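You operate a simulated robot arm through the tools that you are given. There is no shell and no other tool. Be economical: measure what you need, move in short steps, check, and stop when the job is done.

You run a simulated robot arm. Do the job below in one go: nothing can be reset, and whatever is moved stays where it is left.

Task
Put things in order on the table top. At the end: the teal pot plant stands where the blue-topped grey pod (marked "12") stood; the red tea packet (marked "BERRY") stands where the brown-topped white pod (marked "DARK") stood; the blue-topped grey pod is on the small blue saucer; the white shaker (marked "SUGAR") stands where the red tea packet stood; the brown-topped white pod stands on top of the white plate stack; whatever was shut is shut again. Leave all else as you found it, and nothing knocked over.

The check looks at the end state, three seconds after you hand in, the way a careful person would. Anything else that was tipped, shoved, dropped, spilled or broken makes it a failure.

Robot
A 6-joint arm with a two-finger parallel gripper, fixed in place. Base frame: the origin is at the foot of the arm, x ahead of it, y to its left, z up; the work surface is at about z = 0. Lengths are in m, angles in degrees, forces in N, time in s.
With the tool pointing down near the work surface it reaches from about 0.14 to 0.58 m from the base axis. Its first joint turns from -66.0 to 66.0 degrees. Payload 2.1 kg.
Tool frame: the origin (TCP) lies between the finger pads and is the grasp point; the fingertips stand 0.03 m ahead of it; z points along the fingers, y is the line along which they close. Largest opening 0.094 m; finger width 0.028, thickness 0.01; the body of the gripper, 0.05 by 0.096 m, starts 0.055 m behind the TCP.
Orientation is that of the tool frame in the base frame, as a unit quaternion [w, x, y, z]. With the fingers straight down and closing along the base's y, the tool's x points along the base's -x, its y along +y and its z along -z.

Tools
- The arm moves only by the tool move_arm. Its argument "increments" is a list of rows, each an object of numbers (a shift or turn left out is 0, a gripper value left out holds the last): "ax", "ay", "az": the turn, a rotation vector about the tool's x, y, z in degrees; "dx", "dy", "dz": the shift along the tool's x, y, z in m; "claw": the gripper command, from -1 (fully open) to 1 (shut), values between in proportion. In form: [{"ax": .., "ay": .., "az": .., "dx": .., "dy": .., "dz": .., "claw": ..}, ...]. A call has 1 to 10 rows; each row is the pose to reach, as a shift and turn from the pose commanded when the call began, along the tool's axes at that moment. A row lasts 0.2 s, in which the tool goes at most 0.05 m and 8.6 degrees; a call with a longer step from one row to the next is refused whole, and so is a gripper value outside its range. A pose out of reach is approached as far as the arm can. The call stops where the force on the tool passes 40 N (or 10 N more than at its start, if that is more) or the arm is blocked; 0.2 s more then pass. The fingers move at their own pace (about 0.072 m/s each) and stop on an object; they squeeze with about 37 N. The grip force told is the motor's: it shows also when the fingers shut on nothing. Time passes only in rows, and 0.2 s behind the last, so rows that repeat a pose let the fingers close. It gives the time, the measured TCP pose, the force on the tool (base axes), the opening and the grip force at its end, in the units of the frame above (readings bear some noise).
- Cameras (640 x 400 px; columns grow to the right, rows downward): "scene" is fixed at [0.0417, -0.37, 0.4721]; the picture's right is [0.85, -0.53, 0.00], its down [-0.36, -0.57, -0.74] and it looks along [0.40, 0.63, -0.67] (base axes); focal length 264 px, centre (320, 200). "wrist" rides on the gripper at [-0.037, 0, -0.058] in the tool frame; the picture's right is [0.00, -1.00, 0.00], its down [0.97, 0.00, -0.24] and it looks along [0.24, 0.00, 0.97] (tool axes); focal length 218 px, centre (320, 200). There is no depth. A picture from a camera that has moved, and an enlarged one, comes with that camera's place and axes in the base frame and with its lens.
- get_image(camera): a new picture of that camera. The clock stands still meanwhile.
- inspect(camera, box): a new picture of the part [left, top, right, bottom] of that camera's present view, enlarged. The clock stands still meanwhile.
- job_done(): hands the job in; it is judged then, once.

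Work in short steps. Places have to be worked out from the pictures, the camera data and where the tool is seen: move nearer, look again, correct. Check each grasp and each placing, and mend what went wrong. You have 120 turns and 68 pictures in all, those below and enlarged ones among them. Open the gripper and draw the arm clear of the work before you hand the job in, unless the task says otherwise; then end with one line.

The tools are called as name(argument=value, ...) on one line, values as JSON. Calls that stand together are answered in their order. move_arm: Moves the arm, as the interface text tells. Its arguments: {"type":"object","properties":{"increments":{"type":"array","items":{"type":"object","properties":{"ax":{"type":"number"},"ay":{"type":"number"},"az":{"type":"number"},"dx":{"type":"number"},"dy":{"type":"number"},"dz":{"type":"number"},"claw":{"type":"number"}}}}},"required":["increments"]} The other tools are called the same way: get_image (camera) takes a picture; inspect (camera, box) takes an enlarged picture of a part of a camera's view; job_done () hands the job in.

At the start:

```text
t: 0.0
position: [0.3313, -0.1236, 0.2791]
tcp_rot: [0.0, 0.0, 1.0, 0.0]
wrist_force: [-0.7, 0.2, -0.4]
grip_width: 0.0941
finger_force: 0.1
```

scene: 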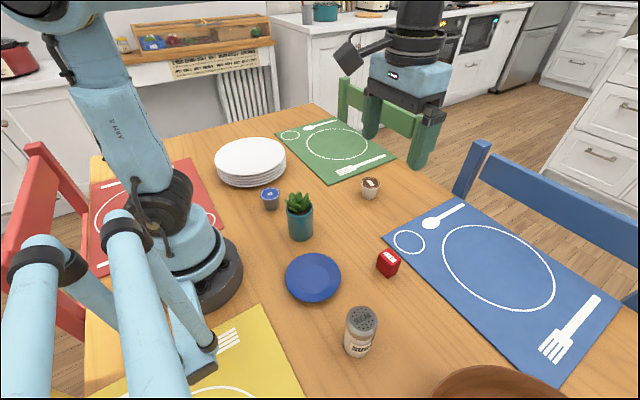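
wrist: 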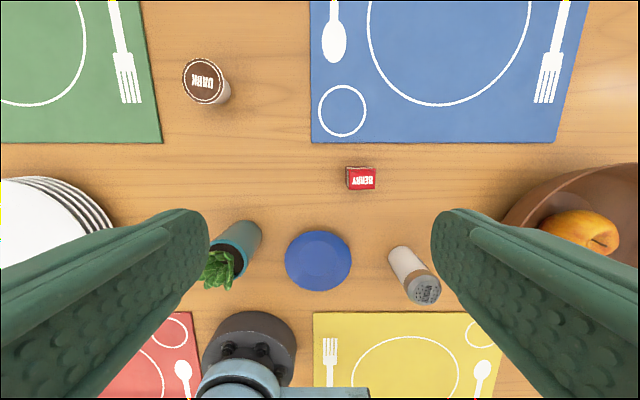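

The saucer is near (0.18,-0.12), pod 12 near (0.205,0.126), DARK near (0.447,0.022), the packet near (0.325,-0.18), the plant near (0.237,-0.01), the shaker near (0.18,-0.265) and the plates near (0.24,0.30). I'll move over pod 12 for a closer look.

move_arm(increments=[{"dx": 0.016, "dy": 0.036, "dz": 0.008}, {"dx": 0.032, "dy": 0.072, "dz": 0.016}, {"dx": 0.048, "dy": 0.108, "dz": 0.024}, {"dx": 0.064, "dy": 0.144, "dz": 0.032}, {"dx": 0.08, "dy": 0.18, "dz": 0.04}, {"dx": 0.096, "dy": 0.216, "dz": 0.05}, {"dx": 0.111, "dy": 0.25, "dz": 0.06}, {"dx": 0.111, "dy": 0.25, "dz": 0.06}])

get_image(camera="wrist")

inspect(camera="scene", box=[200, 120, 420, 260])

```text
t: 1.8
position: [0.2211, 0.1273, 0.2175]
tcp_rot: [0.001, 0.001, 1.0, 0.001]
wrist_force: [0.4, 0.1, -0.5]
grip_width: 0.094
finger_force: 0.1
```

```text
65 pictures are left
camera wrist: at [0.2573, 0.128, 0.2765], right [0.0, -1.0, 0.0], down [-0.97, 0.0, 0.24], along [-0.24, 0.0, -0.97], focal length 218 px, centre (320, 200)
```

wrist: 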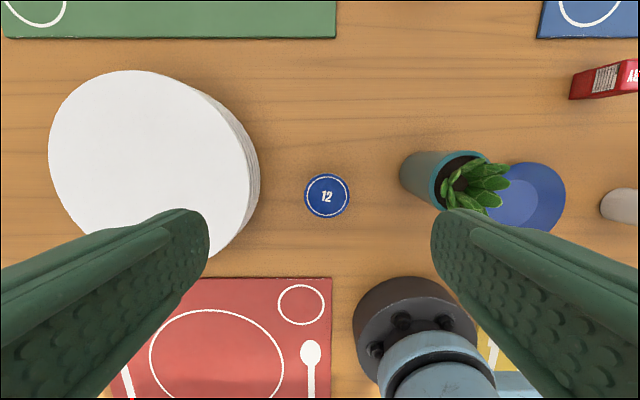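

```text
2.86 times, centred on (310, 190) of scene
camera zoom: at [0.0417, -0.37, 0.4721], right [0.85, -0.53, 0.0], down [-0.36, -0.57, -0.74], along [0.4, 0.63, -0.67], focal length 756 px, centre (349, 229)
```

zoom: 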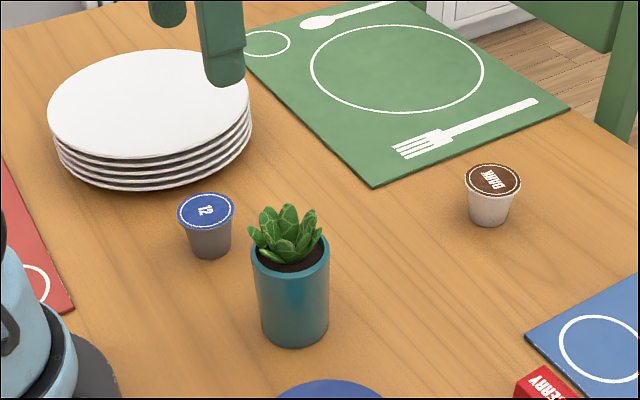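

Pod 12 is at about (0.203, 0.120), its rim is about 5 cm wide and its top is at z≈0.042. I'll pre-close the fingers to about 7 cm and descend in two stages.

move_arm(increments=[{"dx": 0.009, "dy": -0.004, "dz": 0.03, "claw": -0.45}, {"dx": 0.018, "dy": -0.007, "dz": 0.065}, {"dx": 0.018, "dy": -0.007, "dz": 0.1}, {"dx": 0.018, "dy": -0.007, "dz": 0.12}, {"dx": 0.018, "dy": -0.007, "dz": 0.12}])

get_image(camera="wrist")

```text
t: 3.0
position: [0.2018, 0.1194, 0.0978]
tcp_rot: [0.001, 0.0, 1.0, 0.001]
wrist_force: [-0.1, 0.4, 0.9]
grip_width: 0.0683
finger_force: 0.0
```

```text
63 pictures are left
camera wrist: at [0.2381, 0.1207, 0.1557], right [0.0, -1.0, 0.0], down [-0.97, 0.0, 0.24], along [-0.24, 0.0, -0.97], focal length 218 px, centre (320, 200)
```

wrist: 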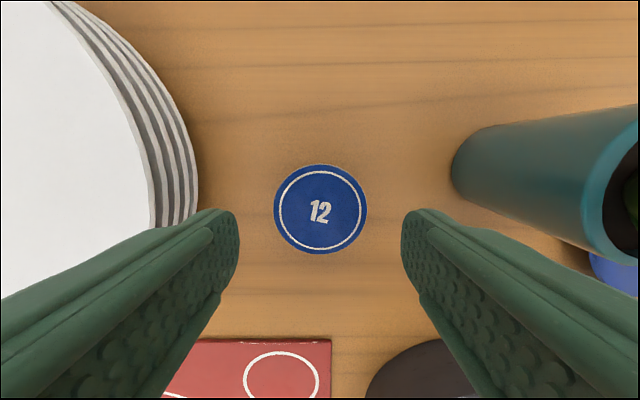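

Pod 12 is centred at (0.204, 0.120), midway between the fingers. I'll go down to z≈0.037 and grip.

move_arm(increments=[{"dx": -0.002, "dz": 0.03}, {"dx": -0.002, "dz": 0.061}, {"dx": -0.002, "dz": 0.061, "claw": 1}, {"dx": -0.002, "dz": 0.061, "claw": 1}, {"dx": -0.002, "dz": 0.061, "claw": 1}])

```text
t: 4.2
position: [0.2037, 0.1204, 0.0383]
tcp_rot: [0.0, 0.0, 1.0, 0.0]
wrist_force: [-0.2, 0.6, 0.1]
grip_width: 0.0483
finger_force: 36.6
```

It's gripped at 0.048. Pod 12's place is recorded as (0.204, 0.120). I'll lift and carry it over to the saucer, staying high over the plant.

move_arm(increments=[{"dz": -0.04}, {"dz": -0.085}, {"dz": -0.13}, {"dx": 0.003, "dy": -0.04, "dz": -0.152}, {"dx": 0.007, "dy": -0.085, "dz": -0.16}, {"dx": 0.012, "dy": -0.13, "dz": -0.16}, {"dx": 0.015, "dy": -0.175, "dz": -0.16}, {"dx": 0.017, "dy": -0.215, "dz": -0.16}, {"dx": 0.019, "dy": -0.241, "dz": -0.16}, {"dx": 0.019, "dy": -0.241, "dz": -0.16}])

get_image(camera="wrist")

get_image(camera="scene")

```text
t: 6.4
position: [0.1855, -0.1233, 0.2007]
tcp_rot: [0.0, 0.0, 1.0, 0.0]
wrist_force: [0.1, -0.7, -0.4]
grip_width: 0.048
finger_force: 37.0
```

```text
62 pictures are left
camera wrist: at [0.2206, -0.1222, 0.2577], right [0.0, -1.0, 0.0], down [-0.97, 0.0, 0.24], along [-0.24, 0.0, -0.97], focal length 218 px, centre (320, 200)
```

wrist: 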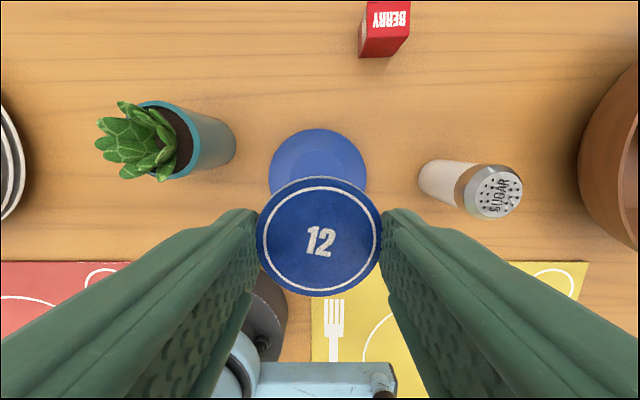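

```text
61 pictures are left
```

scene: 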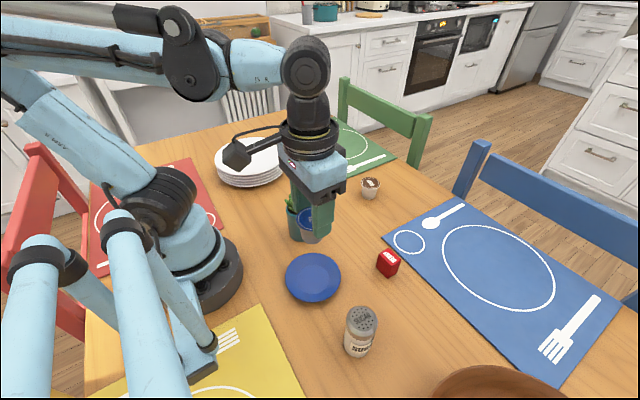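

The saucer centre is at about (0.187, -0.120) with radius 0.055. I'll lower the pod to just above it and check.

move_arm(increments=[{"dx": -0.002, "dy": 0.002, "dz": 0.045}, {"dx": -0.002, "dy": 0.002, "dz": 0.09}, {"dx": -0.002, "dy": 0.002, "dz": 0.13}, {"dx": -0.002, "dy": 0.002, "dz": 0.13}])

inspect(camera="scene", box=[230, 200, 420, 320])

get_image(camera="wrist")

```text
t: 7.4
position: [0.1898, -0.1192, 0.0677]
tcp_rot: [0.001, 0.001, 1.0, 0.001]
wrist_force: [1.4, 5.1, 27.6]
grip_width: 0.0481
finger_force: 36.9
```

```text
3.33 times, centred on (325, 260) of scene
camera zoom: at [0.0417, -0.3699, 0.4721], right [0.85, -0.53, 0.0], down [-0.36, -0.57, -0.74], along [0.4, 0.63, -0.67], focal length 882 px, centre (303, 0)
```

zoom: 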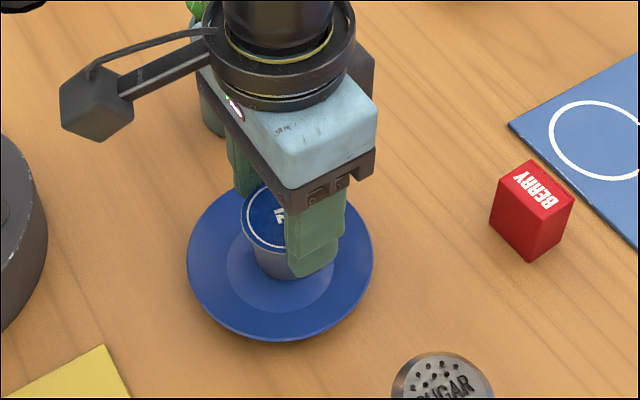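

```text
59 pictures are left
camera wrist: at [0.225, -0.1179, 0.1259], right [0.0, -1.0, 0.0], down [-0.97, 0.0, 0.24], along [-0.24, 0.0, -0.97], focal length 218 px, centre (320, 200)
```

wrist: 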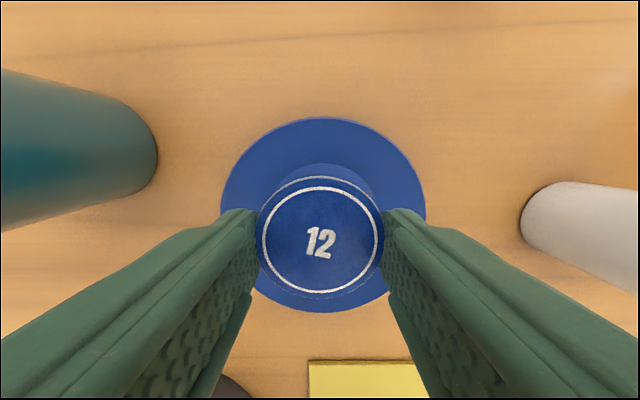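

The wrist view shows the pod slid down to the fingertips during the lift, and the 27 N upward force means it is already standing on the saucer, roughly centred and upright. I'll ease the load a little and open gently.

move_arm(increments=[{"dz": -0.001}, {"dz": -0.001, "claw": -0.3}, {"dz": -0.001, "claw": -0.3}, {"dz": -0.001, "claw": -0.3}])

get_image(camera="wrist")

inspect(camera="scene", box=[230, 200, 420, 320])

```text
t: 8.4
position: [0.1886, -0.119, 0.0705]
tcp_rot: [0.0, 0.0, 1.0, 0.001]
wrist_force: [0.9, 0.3, -0.1]
grip_width: 0.0611
finger_force: 0.1
```

```text
58 pictures are left
camera wrist: at [0.2244, -0.1181, 0.1269], right [0.0, -1.0, 0.0], down [-0.97, 0.0, 0.24], along [-0.24, 0.0, -0.97], focal length 218 px, centre (320, 200)
```

wrist: 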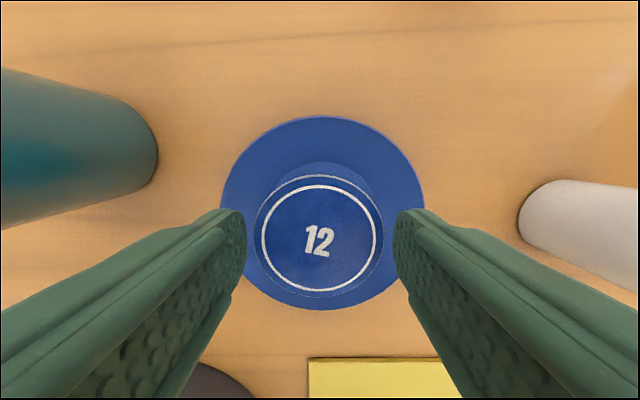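

```text
3.33 times, centred on (325, 260) of scene
camera zoom: at [0.0417, -0.37, 0.4721], right [0.85, -0.53, 0.0], down [-0.36, -0.57, -0.74], along [0.4, 0.63, -0.67], focal length 882 px, centre (303, 0)
```

zoom: 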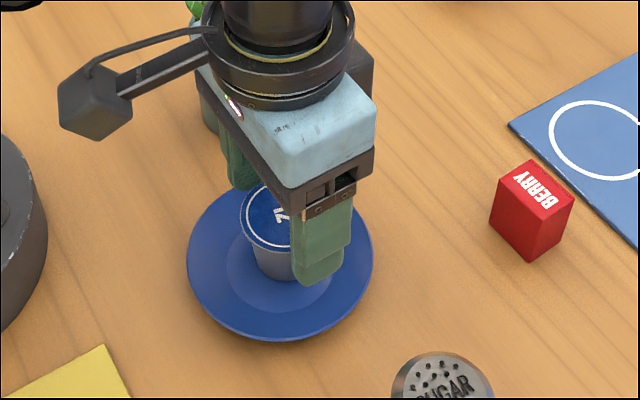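

Pod 12 is upright on the saucer. I'll raise the arm, open fully and go view the plant.

move_arm(increments=[{"dz": -0.04}, {"dz": -0.085}, {"dz": -0.13, "claw": -1}, {"dx": -0.02, "dy": 0.025, "dz": -0.16}, {"dx": -0.05, "dy": 0.06, "dz": -0.17}, {"dx": -0.065, "dy": 0.1, "dz": -0.17}, {"dx": -0.065, "dy": 0.1, "dz": -0.17}])

get_image(camera="wrist")

inspect(camera="scene", box=[200, 160, 440, 360])

```text
t: 10.0
position: [0.2541, -0.0176, 0.2378]
tcp_rot: [0.0, 0.001, 1.0, 0.0]
wrist_force: [-0.5, -0.8, -0.3]
grip_width: 0.0941
finger_force: 0.2
```

```text
56 pictures are left
camera wrist: at [0.2902, -0.0183, 0.2955], right [0.0, -1.0, 0.0], down [-0.97, 0.0, 0.24], along [-0.24, 0.0, -0.97], focal length 218 px, centre (320, 200)
```

wrist: 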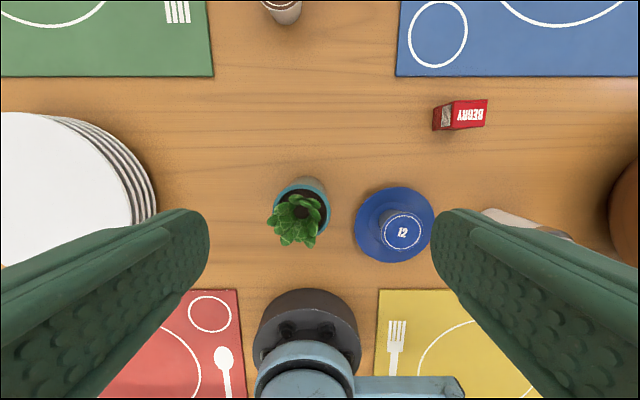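

```text
2.00 times, centred on (320, 260) of scene
camera zoom: at [0.0418, -0.37, 0.4721], right [0.85, -0.53, 0.0], down [-0.36, -0.57, -0.74], along [0.4, 0.63, -0.67], focal length 529 px, centre (320, 80)
```

zoom: 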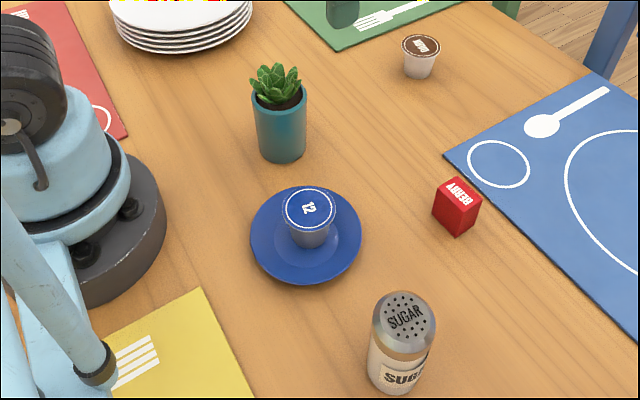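

The pot is at about (0.225, 0.000), roughly 6 cm across, with its rim at z≈0.078 and leaves up to about 0.12. I'll go above it with the fingers wide open and recheck.

move_arm(increments=[{"dx": 0.014, "dy": 0.01, "dz": 0.02}, {"dx": 0.028, "dy": 0.019, "dz": 0.055}, {"dx": 0.028, "dy": 0.019, "dz": 0.075}, {"dx": 0.028, "dy": 0.019, "dz": 0.075}])

get_image(camera="wrist")

```text
t: 11.0
position: [0.2239, -0.0009, 0.1624]
tcp_rot: [0.0, 0.0, 1.0, -0.001]
wrist_force: [-0.4, 0.1, 0.4]
grip_width: 0.094
finger_force: 0.0
```

```text
54 pictures are left
camera wrist: at [0.2604, -0.001, 0.2207], right [0.0, -1.0, 0.0], down [-0.97, 0.0, 0.24], along [-0.24, 0.0, -0.97], focal length 218 px, centre (320, 200)
```

wrist: 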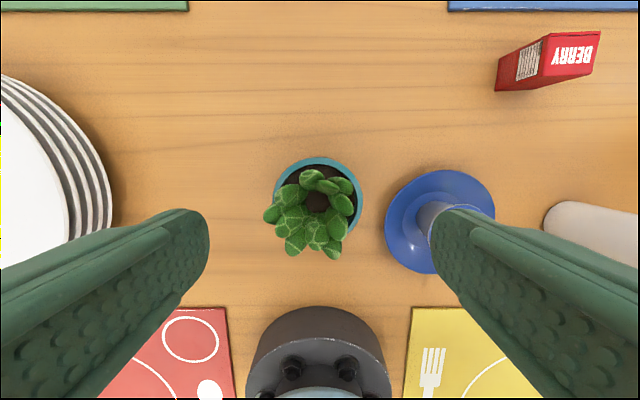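

The pot's rim is centred at (0.225, 0.000). I'll descend to z≈0.073 and close.

move_arm(increments=[{"dx": -0.001, "dz": 0.03}, {"dx": -0.001, "dz": 0.06}, {"dx": -0.001, "dz": 0.09}, {"dx": -0.001, "dz": 0.09, "claw": 1}, {"dx": -0.001, "dz": 0.09, "claw": 1}, {"dx": -0.001, "dz": 0.09, "claw": 1}])

inspect(camera="scene", box=[220, 140, 380, 260])

```text
t: 12.4
position: [0.2263, 0.0007, 0.0726]
tcp_rot: [0.0, 0.0, 1.0, 0.0]
wrist_force: [0.2, -0.8, 0.6]
grip_width: 0.0593
finger_force: 37.0
```

```text
3.33 times, centred on (300, 200) of scene
camera zoom: at [0.0417, -0.37, 0.4721], right [0.85, -0.53, 0.0], down [-0.36, -0.57, -0.74], along [0.4, 0.63, -0.67], focal length 882 px, centre (387, 200)
```

zoom: 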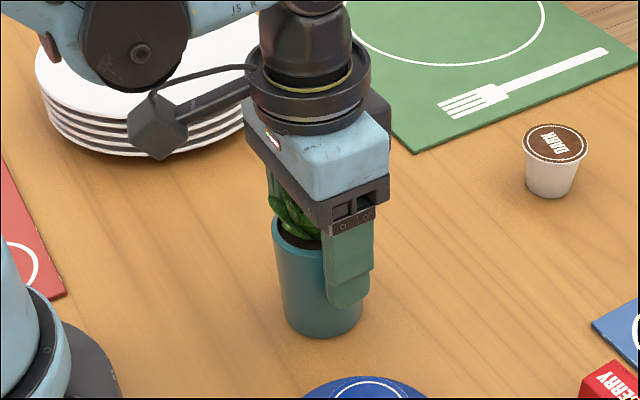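

It's gripped at 0.059. I'll lift slowly so it doesn't slip, then check.

move_arm(increments=[{"dz": -0.004}, {"dz": -0.01}, {"dz": -0.018}, {"dz": -0.026}, {"dz": -0.034}, {"dz": -0.04}, {"dz": -0.045}, {"dz": -0.045}])

inspect(camera="scene", box=[220, 140, 380, 260])

```text
t: 14.2
position: [0.2264, -0.0001, 0.1183]
tcp_rot: [0.0, -0.001, 1.0, 0.0]
wrist_force: [0.2, 0.0, -3.4]
grip_width: 0.0595
finger_force: 36.5
```

```text
3.33 times, centred on (300, 200) of scene
camera zoom: at [0.0417, -0.37, 0.4721], right [0.85, -0.53, 0.0], down [-0.36, -0.57, -0.74], along [0.4, 0.63, -0.67], focal length 882 px, centre (387, 200)
```

zoom: 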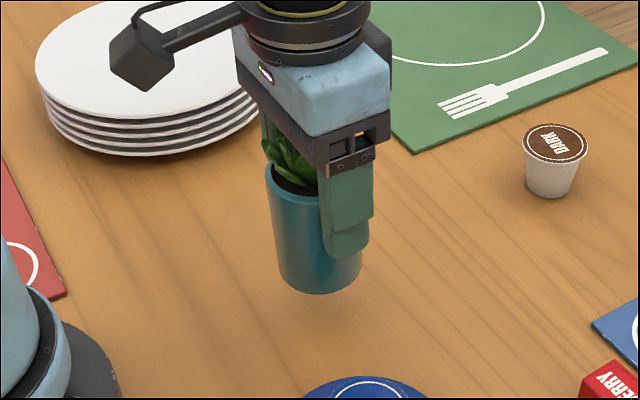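

No slip. I'll carry it to pod 12's old place at (0.204, 0.120) and lower it until it nearly touches.

move_arm(increments=[{"dx": 0.004, "dy": 0.02}, {"dx": 0.008, "dy": 0.045}, {"dx": 0.013, "dy": 0.07}, {"dx": 0.017, "dy": 0.095}, {"dx": 0.021, "dy": 0.113}, {"dx": 0.0215, "dy": 0.12}, {"dx": 0.0215, "dy": 0.12, "dz": 0.02}, {"dx": 0.0215, "dy": 0.12, "dz": 0.034}, {"dx": 0.0215, "dy": 0.12, "dz": 0.042}, {"dx": 0.0215, "dy": 0.12, "dz": 0.042}])

```text
t: 16.4
position: [0.2036, 0.1201, 0.0748]
tcp_rot: [0.0, 0.0, 1.0, -0.001]
wrist_force: [-0.7, 0.2, -4.4]
grip_width: 0.0591
finger_force: 37.4
```

It's 2–3 mm above the table at (0.204, 0.120). I'll set it down and open moderately.

move_arm(increments=[{"dz": 0.0015}, {"dz": 0.003}, {"dz": 0.003, "claw": -0.2}, {"dz": 0.003, "claw": -0.6}, {"dz": 0.003, "claw": -0.7}])

get_image(camera="wrist")

inspect(camera="scene", box=[180, 120, 340, 240])

```text
t: 17.6
position: [0.204, 0.1203, 0.0734]
tcp_rot: [0.0, 0.0, 1.0, 0.001]
wrist_force: [0.5, 0.0, -0.7]
grip_width: 0.0798
finger_force: 0.1
```

```text
51 pictures are left
camera wrist: at [0.2401, 0.1208, 0.1311], right [0.0, -1.0, 0.0], down [-0.97, 0.0, 0.24], along [-0.24, 0.0, -0.97], focal length 218 px, centre (320, 200)
```

wrist: 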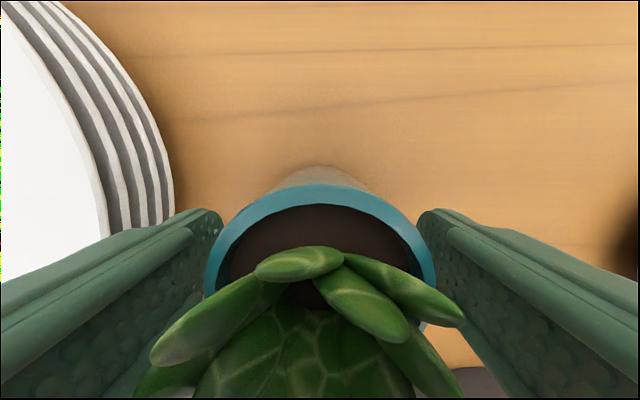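

```text
3.33 times, centred on (260, 180) of scene
camera zoom: at [0.0417, -0.37, 0.4721], right [0.85, -0.53, 0.0], down [-0.36, -0.57, -0.74], along [0.4, 0.63, -0.67], focal length 882 px, centre (520, 267)
```

zoom: 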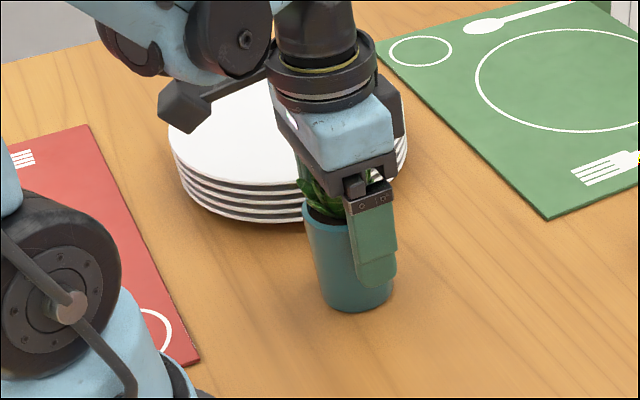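

The plant is upright and released. I'll lift straight up, opening fully once clear, then move over the plates to locate their centre.

move_arm(increments=[{"dz": -0.03}, {"dz": -0.07}, {"dz": -0.115}, {"dz": -0.16, "claw": -1}, {"dx": -0.02, "dy": 0.03, "dz": -0.175}, {"dx": -0.04, "dy": 0.065, "dz": -0.175}, {"dx": -0.06, "dy": 0.1, "dz": -0.175}, {"dx": -0.06, "dy": 0.14, "dz": -0.175}, {"dx": -0.06, "dy": 0.165, "dz": -0.175}, {"dx": -0.06, "dy": 0.165, "dz": -0.175}])

get_image(camera="wrist")

get_image(camera="scene")

```text
t: 19.8
position: [0.2633, 0.2853, 0.2492]
tcp_rot: [0.0, 0.0, 1.0, 0.0]
wrist_force: [0.0, -0.6, 0.4]
grip_width: 0.0941
finger_force: 0.0
```

```text
49 pictures are left
camera wrist: at [0.2989, 0.2854, 0.3073], right [0.0, -1.0, 0.0], down [-0.97, 0.0, 0.24], along [-0.24, 0.0, -0.97], focal length 218 px, centre (320, 200)
```

wrist: 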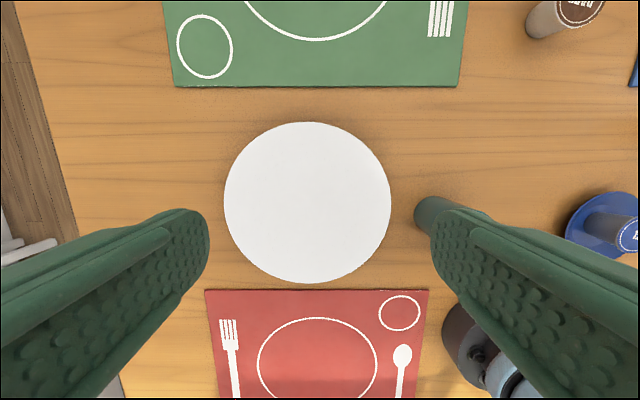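

```text
48 pictures are left
```

scene: 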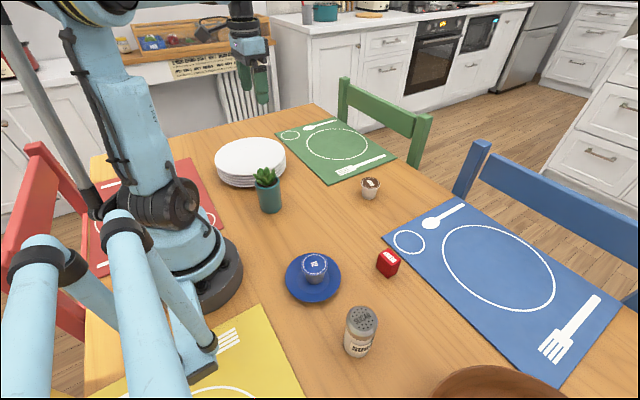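

The plate stack is centred at about (0.230, 0.301) with its top at z≈0.046. Now I'll go over the DARK pod.

move_arm(increments=[{"dx": -0.022, "dy": -0.03}, {"dx": -0.044, "dy": -0.06}, {"dx": -0.068, "dy": -0.093}, {"dx": -0.092, "dy": -0.126}, {"dx": -0.116, "dy": -0.159, "dz": 0.01}, {"dx": -0.14, "dy": -0.192, "dz": 0.02}, {"dx": -0.164, "dy": -0.225, "dz": 0.035}, {"dx": -0.188, "dy": -0.25, "dz": 0.05}, {"dx": -0.196, "dy": -0.263, "dz": 0.07}, {"dx": -0.196, "dy": -0.263, "dz": 0.07}])

get_image(camera="wrist")

inspect(camera="scene", box=[330, 160, 430, 235])

```text
t: 22.0
position: [0.4605, 0.0216, 0.1774]
tcp_rot: [0.001, -0.001, 1.0, 0.0]
wrist_force: [0.0, 0.0, 0.3]
grip_width: 0.0939
finger_force: 0.1
```

```text
47 pictures are left
camera wrist: at [0.4954, 0.021, 0.2348], right [0.0, -1.0, 0.0], down [-0.97, 0.0, 0.24], along [-0.24, 0.0, -0.97], focal length 218 px, centre (320, 200)
```

wrist: 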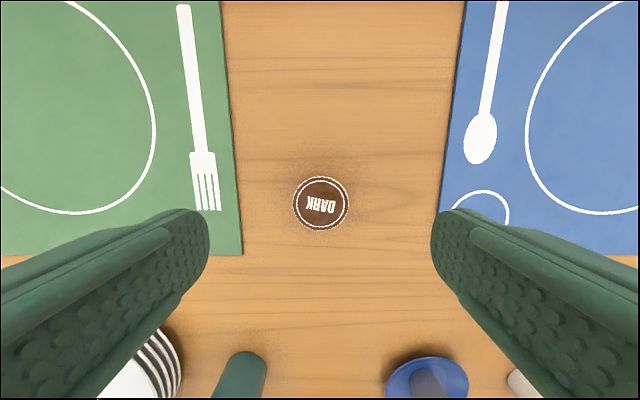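

```text
5.33 times, centred on (380, 198) of scene
camera zoom: at [0.0417, -0.37, 0.4721], right [0.85, -0.53, 0.0], down [-0.36, -0.57, -0.74], along [0.4, 0.63, -0.67], focal length 1411 px, centre (0, 213)
```

zoom: 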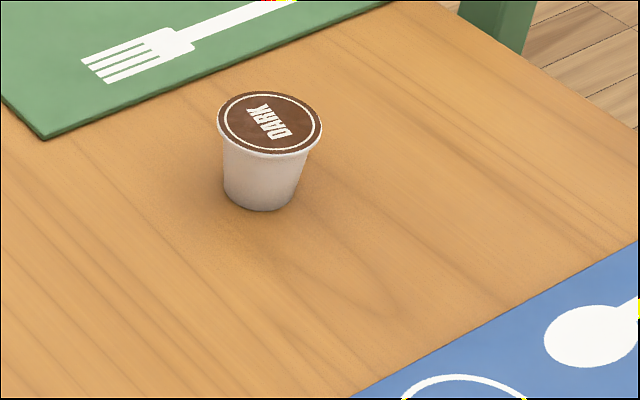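

The DARK pod is at (0.446, 0.020). I'll centre, descend to z≈0.036 and grip.

move_arm(increments=[{"dx": 0.013, "dy": -0.001, "dz": 0.04, "claw": -0.45}, {"dx": 0.013, "dy": -0.001, "dz": 0.08}, {"dx": 0.013, "dy": -0.001, "dz": 0.115}, {"dx": 0.013, "dy": -0.001, "dz": 0.14}, {"dx": 0.013, "dy": -0.001, "dz": 0.14}])

get_image(camera="wrist")

inspect(camera="scene", box=[330, 160, 430, 235])

```text
t: 23.2
position: [0.4463, 0.0211, 0.0389]
tcp_rot: [0.0, 0.0, 1.0, 0.0]
wrist_force: [0.1, 0.4, -0.4]
grip_width: 0.0682
finger_force: 0.0
```

```text
45 pictures are left
camera wrist: at [0.483, 0.0209, 0.0973], right [0.0, -1.0, 0.0], down [-0.97, 0.0, 0.24], along [-0.24, 0.0, -0.97], focal length 218 px, centre (320, 200)
```

wrist: 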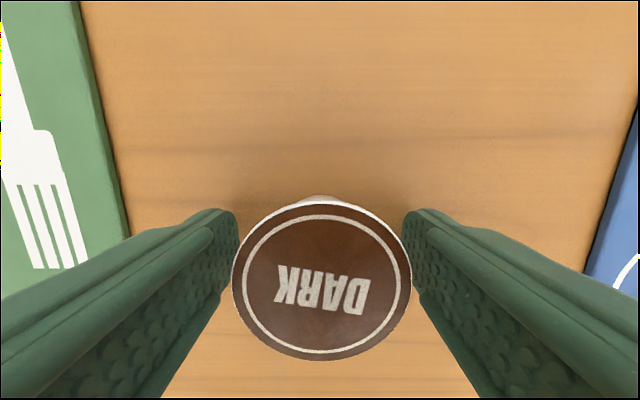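

```text
5.33 times, centred on (380, 198) of scene
camera zoom: at [0.0417, -0.37, 0.4721], right [0.85, -0.53, 0.0], down [-0.36, -0.57, -0.74], along [0.4, 0.63, -0.67], focal length 1411 px, centre (0, 213)
```

zoom: 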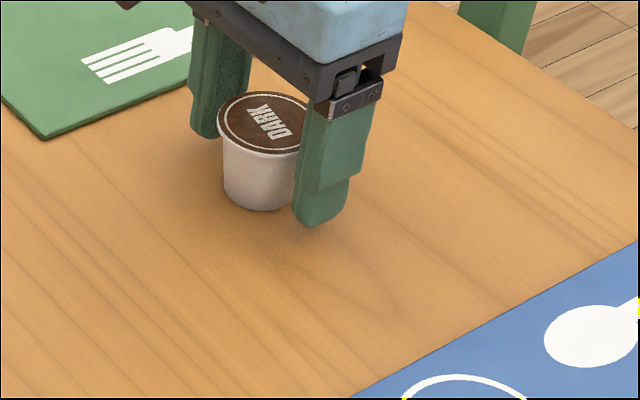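

It's centred between the fingers. I'll close and lift very slowly.

move_arm(increments=[{"dz": 0.003}, {"dz": 0.003, "claw": 1}, {"dz": 0.003, "claw": 1}, {"dz": 0.003, "claw": 1}, {"dz": 0.001}, {"dz": -0.002}, {"dz": -0.006}, {"dz": -0.011}, {"dz": -0.017}, {"dz": -0.017}])

inspect(camera="scene", box=[330, 160, 430, 235])

get_image(camera="wrist")

```text
t: 25.4
position: [0.4465, 0.0212, 0.0569]
tcp_rot: [0.0, 0.0, 1.0, 0.0]
wrist_force: [-0.6, 0.6, 0.3]
grip_width: 0.0482
finger_force: 36.9
```

```text
5.33 times, centred on (380, 198) of scene
camera zoom: at [0.0417, -0.37, 0.4721], right [0.85, -0.53, 0.0], down [-0.36, -0.57, -0.74], along [0.4, 0.63, -0.67], focal length 1411 px, centre (0, 213)
```

zoom: 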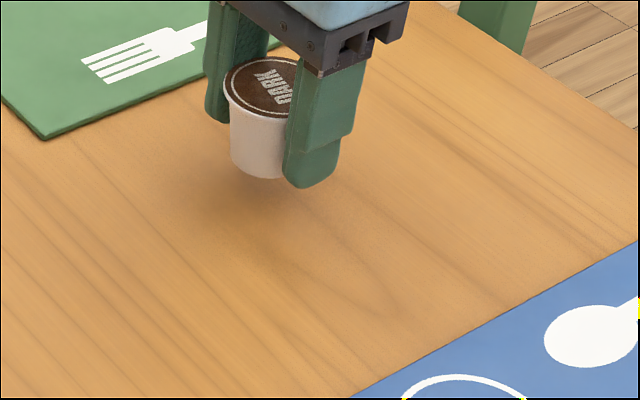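

```text
42 pictures are left
camera wrist: at [0.483, 0.0213, 0.1143], right [0.0, -1.0, 0.0], down [-0.97, 0.0, 0.24], along [-0.24, 0.0, -0.97], focal length 218 px, centre (320, 200)
```

wrist: 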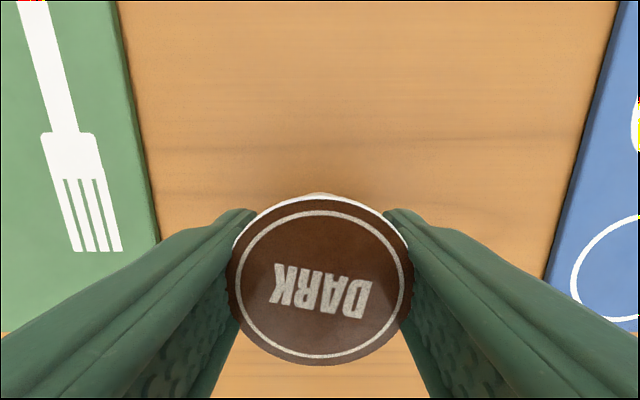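

No slip this time. DARK's old place is recorded as (0.446, 0.020). I'll keep lifting gently.

move_arm(increments=[{"dz": -0.004}, {"dz": -0.012}, {"dz": -0.022}, {"dz": -0.034}, {"dz": -0.048}, {"dz": -0.062}, {"dz": -0.075}, {"dz": -0.085}, {"dz": -0.09}, {"dz": -0.09}])

move_arm(increments=[{"dx": 0.006, "dy": -0.0}, {"dx": 0.018, "dy": 0.012}, {"dx": 0.034, "dy": 0.034}, {"dx": 0.052, "dy": 0.06}, {"dx": 0.07, "dy": 0.086}, {"dx": 0.088, "dy": 0.112}, {"dx": 0.104, "dy": 0.136}, {"dx": 0.118, "dy": 0.155}, {"dx": 0.126, "dy": 0.166}, {"dx": 0.13, "dy": 0.17}])

get_image(camera="wrist")

```text
t: 27.6
position: [0.4467, 0.0217, 0.1452]
tcp_rot: [0.001, 0.0, 1.0, 0.0]
wrist_force: [-0.5, 0.5, -0.7]
grip_width: 0.0484
finger_force: 36.5
```

```text
t: 29.8
position: [0.3174, 0.1917, 0.146]
tcp_rot: [0.0, 0.0, 1.0, 0.0]
wrist_force: [-0.4, -0.2, -0.2]
grip_width: 0.048
finger_force: 37.2
```

```text
41 pictures are left
camera wrist: at [0.3529, 0.1916, 0.2038], right [0.0, -1.0, 0.0], down [-0.97, 0.0, 0.24], along [-0.24, 0.0, -0.97], focal length 218 px, centre (320, 200)
```

wrist: 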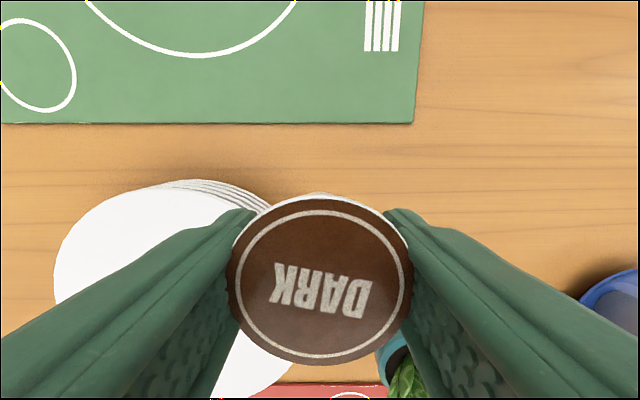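

The pod is holding steady. I'll go on to above the plate centre.

move_arm(increments=[{"dx": 0.005, "dy": 0.006}, {"dx": 0.015, "dy": 0.018}, {"dx": 0.029, "dy": 0.036}, {"dx": 0.045, "dy": 0.056}, {"dx": 0.06, "dy": 0.075}, {"dx": 0.073, "dy": 0.092}, {"dx": 0.082, "dy": 0.103}, {"dx": 0.087, "dy": 0.109}, {"dx": 0.087, "dy": 0.109}])

get_image(camera="wrist")

inspect(camera="scene", box=[180, 80, 340, 200])

```text
t: 31.8
position: [0.229, 0.3019, 0.1453]
tcp_rot: [0.0, 0.001, 1.0, 0.0]
wrist_force: [0.1, -0.4, 0.5]
grip_width: 0.0485
finger_force: 37.6
```

```text
40 pictures are left
camera wrist: at [0.2653, 0.3011, 0.2028], right [0.0, -1.0, 0.0], down [-0.97, 0.0, 0.24], along [-0.24, 0.0, -0.97], focal length 218 px, centre (320, 200)
```

wrist: 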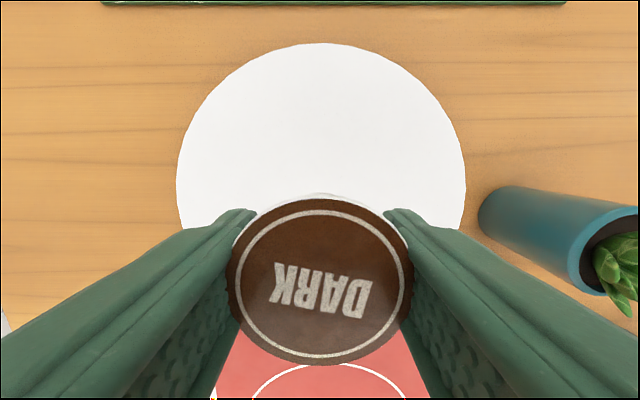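

```text
3.33 times, centred on (260, 140) of scene
camera zoom: at [0.0417, -0.37, 0.4721], right [0.85, -0.53, 0.0], down [-0.36, -0.57, -0.74], along [0.4, 0.63, -0.67], focal length 882 px, centre (520, 400)
```

zoom: 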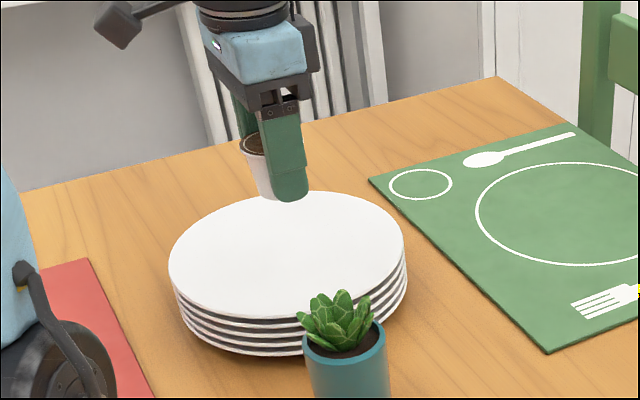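

The plate centre is under the pod. I'll lower to z≈0.09, then creep down to contact.

move_arm(increments=[{"dx": -0.003, "dz": 0.01}, {"dx": -0.003, "dz": 0.025}, {"dx": -0.003, "dz": 0.04}, {"dx": -0.003, "dz": 0.05}, {"dx": -0.003, "dz": 0.055}, {"dx": -0.003, "dz": 0.055}])

inspect(camera="scene", box=[200, 100, 300, 175])

```text
t: 33.2
position: [0.234, 0.2986, 0.0909]
tcp_rot: [-0.001, 0.0, 1.0, -0.001]
wrist_force: [-0.4, -0.5, 16.6]
grip_width: 0.0482
finger_force: 37.5
```

```text
5.33 times, centred on (250, 138) of scene
camera zoom: at [0.0417, -0.37, 0.4721], right [0.85, -0.53, 0.0], down [-0.36, -0.57, -0.74], along [0.4, 0.63, -0.67], focal length 1411 px, centre (693, 533)
```

zoom: 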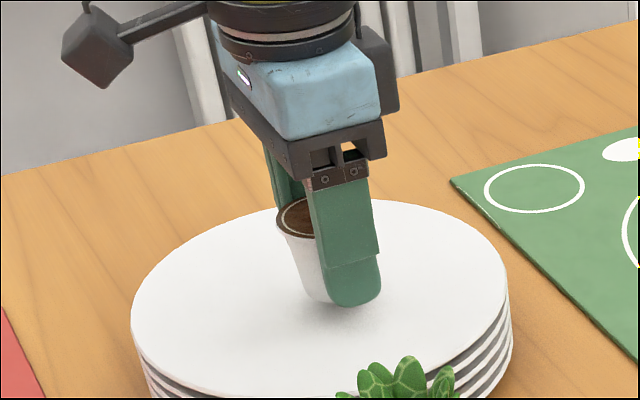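

The 16.6 N upward force means the pod is resting on the plate. I'll ease 1 mm and open.

move_arm(increments=[{"dz": -0.001}, {"dz": -0.001, "claw": -0.2}, {"dz": -0.001, "claw": -0.4}, {"dz": -0.001, "claw": -0.4}])

inspect(camera="scene", box=[200, 100, 300, 175])

```text
t: 34.2
position: [0.2336, 0.2995, 0.0915]
tcp_rot: [0.0, 0.0, 1.0, 0.001]
wrist_force: [-0.1, -0.9, -0.1]
grip_width: 0.0657
finger_force: 0.1
```

```text
5.33 times, centred on (250, 138) of scene
camera zoom: at [0.0417, -0.37, 0.4721], right [0.85, -0.53, 0.0], down [-0.36, -0.57, -0.74], along [0.4, 0.63, -0.67], focal length 1411 px, centre (693, 533)
```

zoom: 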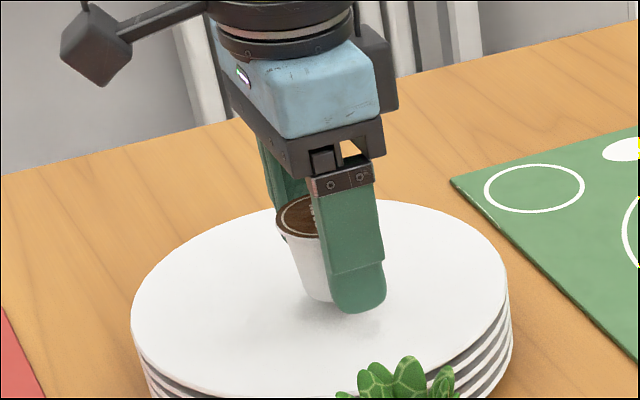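

The pod stands on the plate. I'll retreat straight up and then travel toward the tea packet.

move_arm(increments=[{"dz": -0.02}, {"dz": -0.055}, {"dz": -0.1}, {"dz": -0.135, "claw": -1}, {"dx": -0.01, "dy": -0.04, "dz": -0.15}, {"dx": -0.02, "dy": -0.085, "dz": -0.15}, {"dx": -0.03, "dy": -0.13, "dz": -0.15}, {"dx": -0.04, "dy": -0.175, "dz": -0.15}, {"dx": -0.05, "dy": -0.22, "dz": -0.15}, {"dx": -0.06, "dy": -0.265, "dz": -0.15}])

move_arm(increments=[{"dx": -0.01, "dy": -0.04}, {"dx": -0.02, "dy": -0.085}, {"dx": -0.03, "dy": -0.13, "dz": 0.01}, {"dx": -0.04, "dy": -0.17, "dz": 0.03}, {"dx": -0.05, "dy": -0.205, "dz": 0.05}, {"dx": -0.05, "dy": -0.212, "dz": 0.065}, {"dx": -0.05, "dy": -0.212, "dz": 0.065}])

get_image(camera="wrist")

inspect(camera="scene", box=[350, 230, 430, 290])

get_image(camera="scene")

```text
t: 36.4
position: [0.2911, 0.0322, 0.2429]
tcp_rot: [0.0, 0.0, 1.0, 0.0]
wrist_force: [0.3, -0.1, -0.4]
grip_width: 0.094
finger_force: 0.1
```

```text
t: 38.0
position: [0.3434, -0.1777, 0.176]
tcp_rot: [0.001, 0.0, 1.0, 0.0]
wrist_force: [-0.2, 0.4, 0.8]
grip_width: 0.0938
finger_force: 0.1
```

```text
36 pictures are left
camera wrist: at [0.3791, -0.1773, 0.234], right [0.0, -1.0, 0.0], down [-0.97, 0.0, 0.24], along [-0.24, 0.0, -0.97], focal length 218 px, centre (320, 200)
```

wrist: 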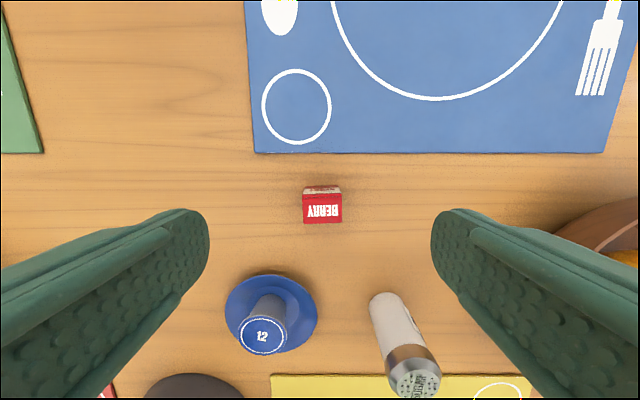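

```text
6.67 times, centred on (390, 260) of scene
camera zoom: at [0.0417, -0.37, 0.4721], right [0.85, -0.53, 0.0], down [-0.36, -0.57, -0.74], along [0.4, 0.63, -0.67], focal length 1764 px, centre (-147, -200)
```

zoom: 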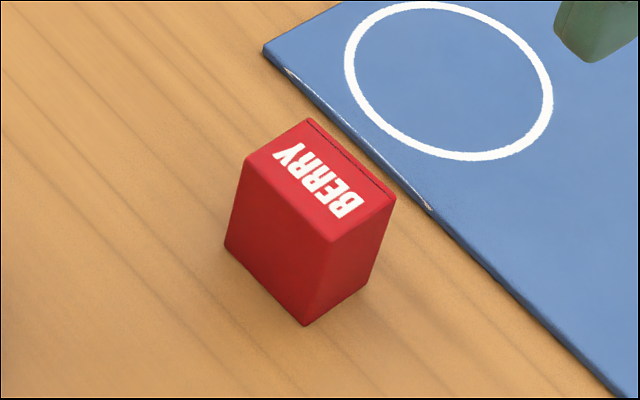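

```text
34 pictures are left
```

scene: 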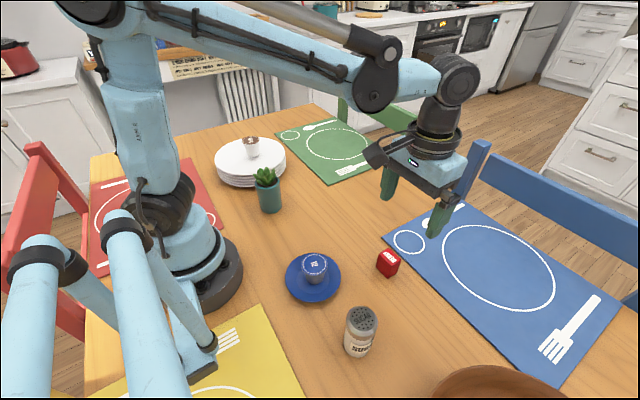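

The packet is at (0.324, -0.180), about 2.8×3.6 cm with its top at z≈0.043, and aligned with the axes. I'll centre and descend part way.

move_arm(increments=[{"dx": 0.0185, "dy": -0.0025, "dz": 0.035, "claw": -0.5}, {"dx": 0.0185, "dy": -0.0025, "dz": 0.07}, {"dx": 0.0185, "dy": -0.0025, "dz": 0.085}, {"dx": 0.0185, "dy": -0.0025, "dz": 0.085}])

get_image(camera="wrist")

```text
t: 39.0
position: [0.3233, -0.1794, 0.09]
tcp_rot: [0.0, 0.0, 1.0, 0.0]
wrist_force: [-0.3, -0.1, -0.3]
grip_width: 0.0704
finger_force: 0.0
```

```text
33 pictures are left
camera wrist: at [0.3608, -0.1786, 0.1485], right [0.0, -1.0, 0.0], down [-0.97, 0.0, 0.24], along [-0.24, 0.0, -0.97], focal length 218 px, centre (320, 200)
```

wrist: 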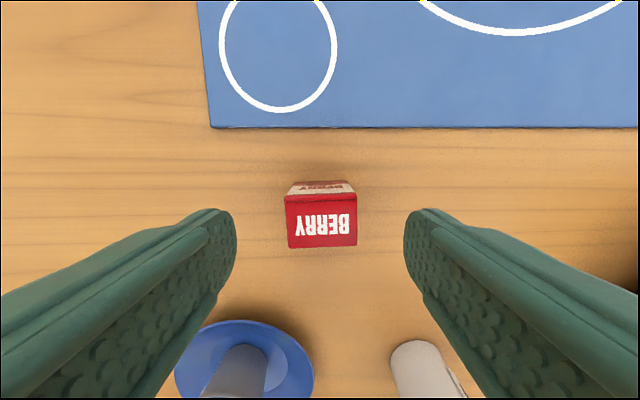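

It's centred. I'll descend to z≈0.037, grip and lift slowly.

move_arm(increments=[{"dx": -0.0005, "dz": 0.025}, {"dx": -0.0005, "dz": 0.053}, {"dx": -0.0005, "dz": 0.053}, {"dx": -0.0005, "dz": 0.053, "claw": 1}, {"dx": -0.0005, "dz": 0.053, "claw": 1}, {"dx": -0.0005, "dz": 0.053, "claw": 1}, {"dx": -0.0005, "dz": 0.053, "claw": 1}])

move_arm(increments=[{"dz": -0.003}, {"dz": -0.008}, {"dz": -0.016}, {"dz": -0.026}, {"dz": -0.038}, {"dz": -0.051}, {"dz": -0.063}, {"dz": -0.073}, {"dz": -0.08}, {"dz": -0.08}])

get_image(camera="wrist")

```text
t: 40.6
position: [0.3254, -0.1792, 0.0388]
tcp_rot: [0.0, 0.0, 1.0, 0.0]
wrist_force: [0.2, -0.1, -0.3]
grip_width: 0.0388
finger_force: 36.7
```

```text
t: 42.8
position: [0.3246, -0.18, 0.1204]
tcp_rot: [0.0, 0.0, 1.0, 0.0]
wrist_force: [-0.1, 0.0, -1.3]
grip_width: 0.0387
finger_force: 36.9
```

```text
32 pictures are left
camera wrist: at [0.3611, -0.1796, 0.1774], right [0.0, -1.0, 0.0], down [-0.97, 0.0, 0.24], along [-0.24, 0.0, -0.97], focal length 218 px, centre (320, 200)
```

wrist: 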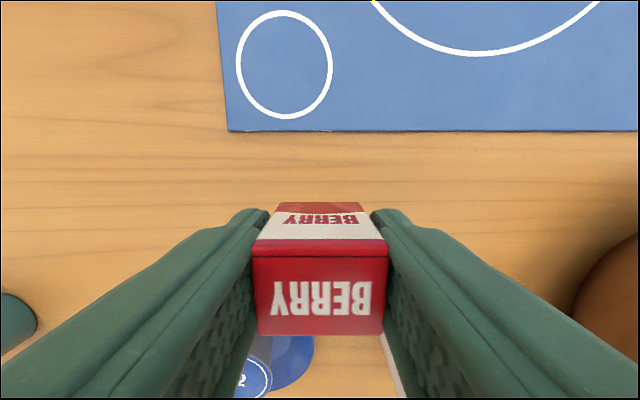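

It's held well. I'll carry it to DARK's old place at (0.446, 0.020).

move_arm(increments=[{"dx": -0.006, "dy": 0.01}, {"dx": -0.018, "dy": 0.03}, {"dx": -0.036, "dy": 0.059}, {"dx": -0.055, "dy": 0.09}, {"dx": -0.074, "dy": 0.121}, {"dx": -0.092, "dy": 0.151}, {"dx": -0.107, "dy": 0.175}, {"dx": -0.117, "dy": 0.192}, {"dx": -0.1215, "dy": 0.1995}, {"dx": -0.1215, "dy": 0.1995}])

move_arm(increments=[{"dz": 0.01}, {"dz": 0.025}, {"dz": 0.042}, {"dz": 0.057}, {"dz": 0.068}, {"dz": 0.075}, {"dz": 0.078}, {"dz": 0.078}])

get_image(camera="wrist")

```text
t: 45.0
position: [0.4481, 0.0211, 0.118]
tcp_rot: [0.0, 0.0, 1.0, 0.0]
wrist_force: [0.4, 0.1, -0.2]
grip_width: 0.039
finger_force: 37.2
```

```text
t: 46.8
position: [0.4474, 0.0205, 0.0398]
tcp_rot: [0.0, 0.0, 1.0, 0.0]
wrist_force: [0.3, -0.9, -0.5]
grip_width: 0.0389
finger_force: 36.8
```

```text
31 pictures are left
camera wrist: at [0.4832, 0.021, 0.0986], right [0.0, -1.0, 0.0], down [-0.97, 0.0, 0.24], along [-0.24, 0.0, -0.97], focal length 218 px, centre (320, 200)
```

wrist: 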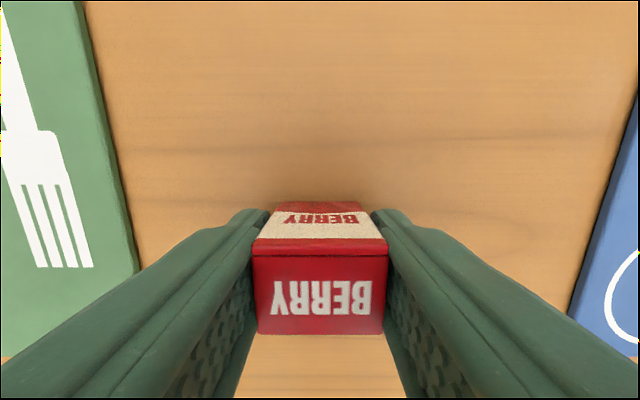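

It's in place 1–2 mm above the table, and the mats appear as they did at DARK's grasp. I'll set it down and release.

move_arm(increments=[{"dz": 0.001}, {"dz": 0.002}, {"dz": 0.002, "claw": 0}, {"dz": 0.002, "claw": -0.4}, {"dz": 0.002, "claw": -0.4}])

get_image(camera="wrist")

inspect(camera="scene", box=[330, 160, 430, 235])

```text
t: 48.0
position: [0.4476, 0.0188, 0.0392]
tcp_rot: [0.0, 0.0, 1.0, 0.001]
wrist_force: [1.3, 0.3, 1.2]
grip_width: 0.0658
finger_force: 0.0
```

```text
30 pictures are left
camera wrist: at [0.483, 0.0204, 0.0965], right [0.0, -1.0, 0.0], down [-0.97, 0.0, 0.24], along [-0.24, 0.0, -0.97], focal length 218 px, centre (320, 200)
```

wrist: 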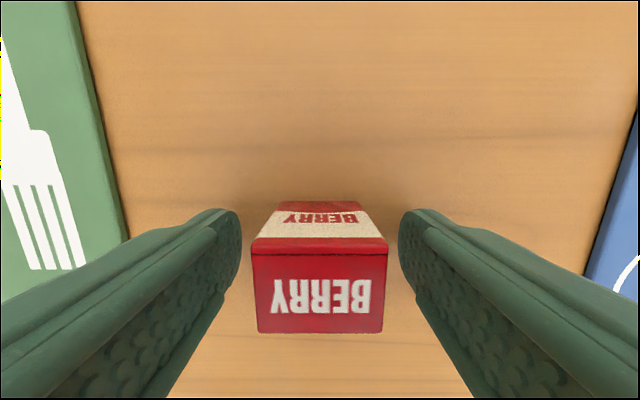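

```text
5.33 times, centred on (380, 198) of scene
camera zoom: at [0.0417, -0.37, 0.4721], right [0.85, -0.53, 0.0], down [-0.36, -0.57, -0.74], along [0.4, 0.63, -0.67], focal length 1411 px, centre (0, 213)
```

zoom: 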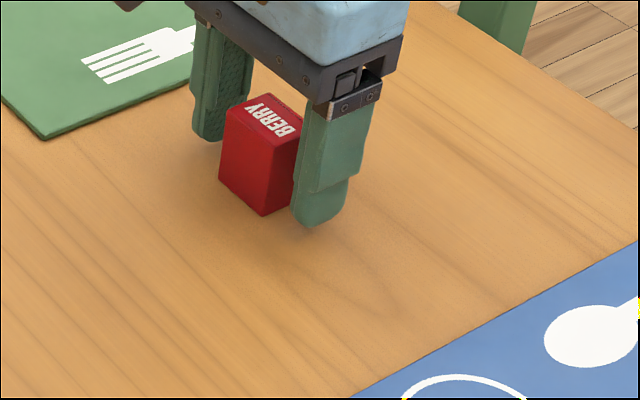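

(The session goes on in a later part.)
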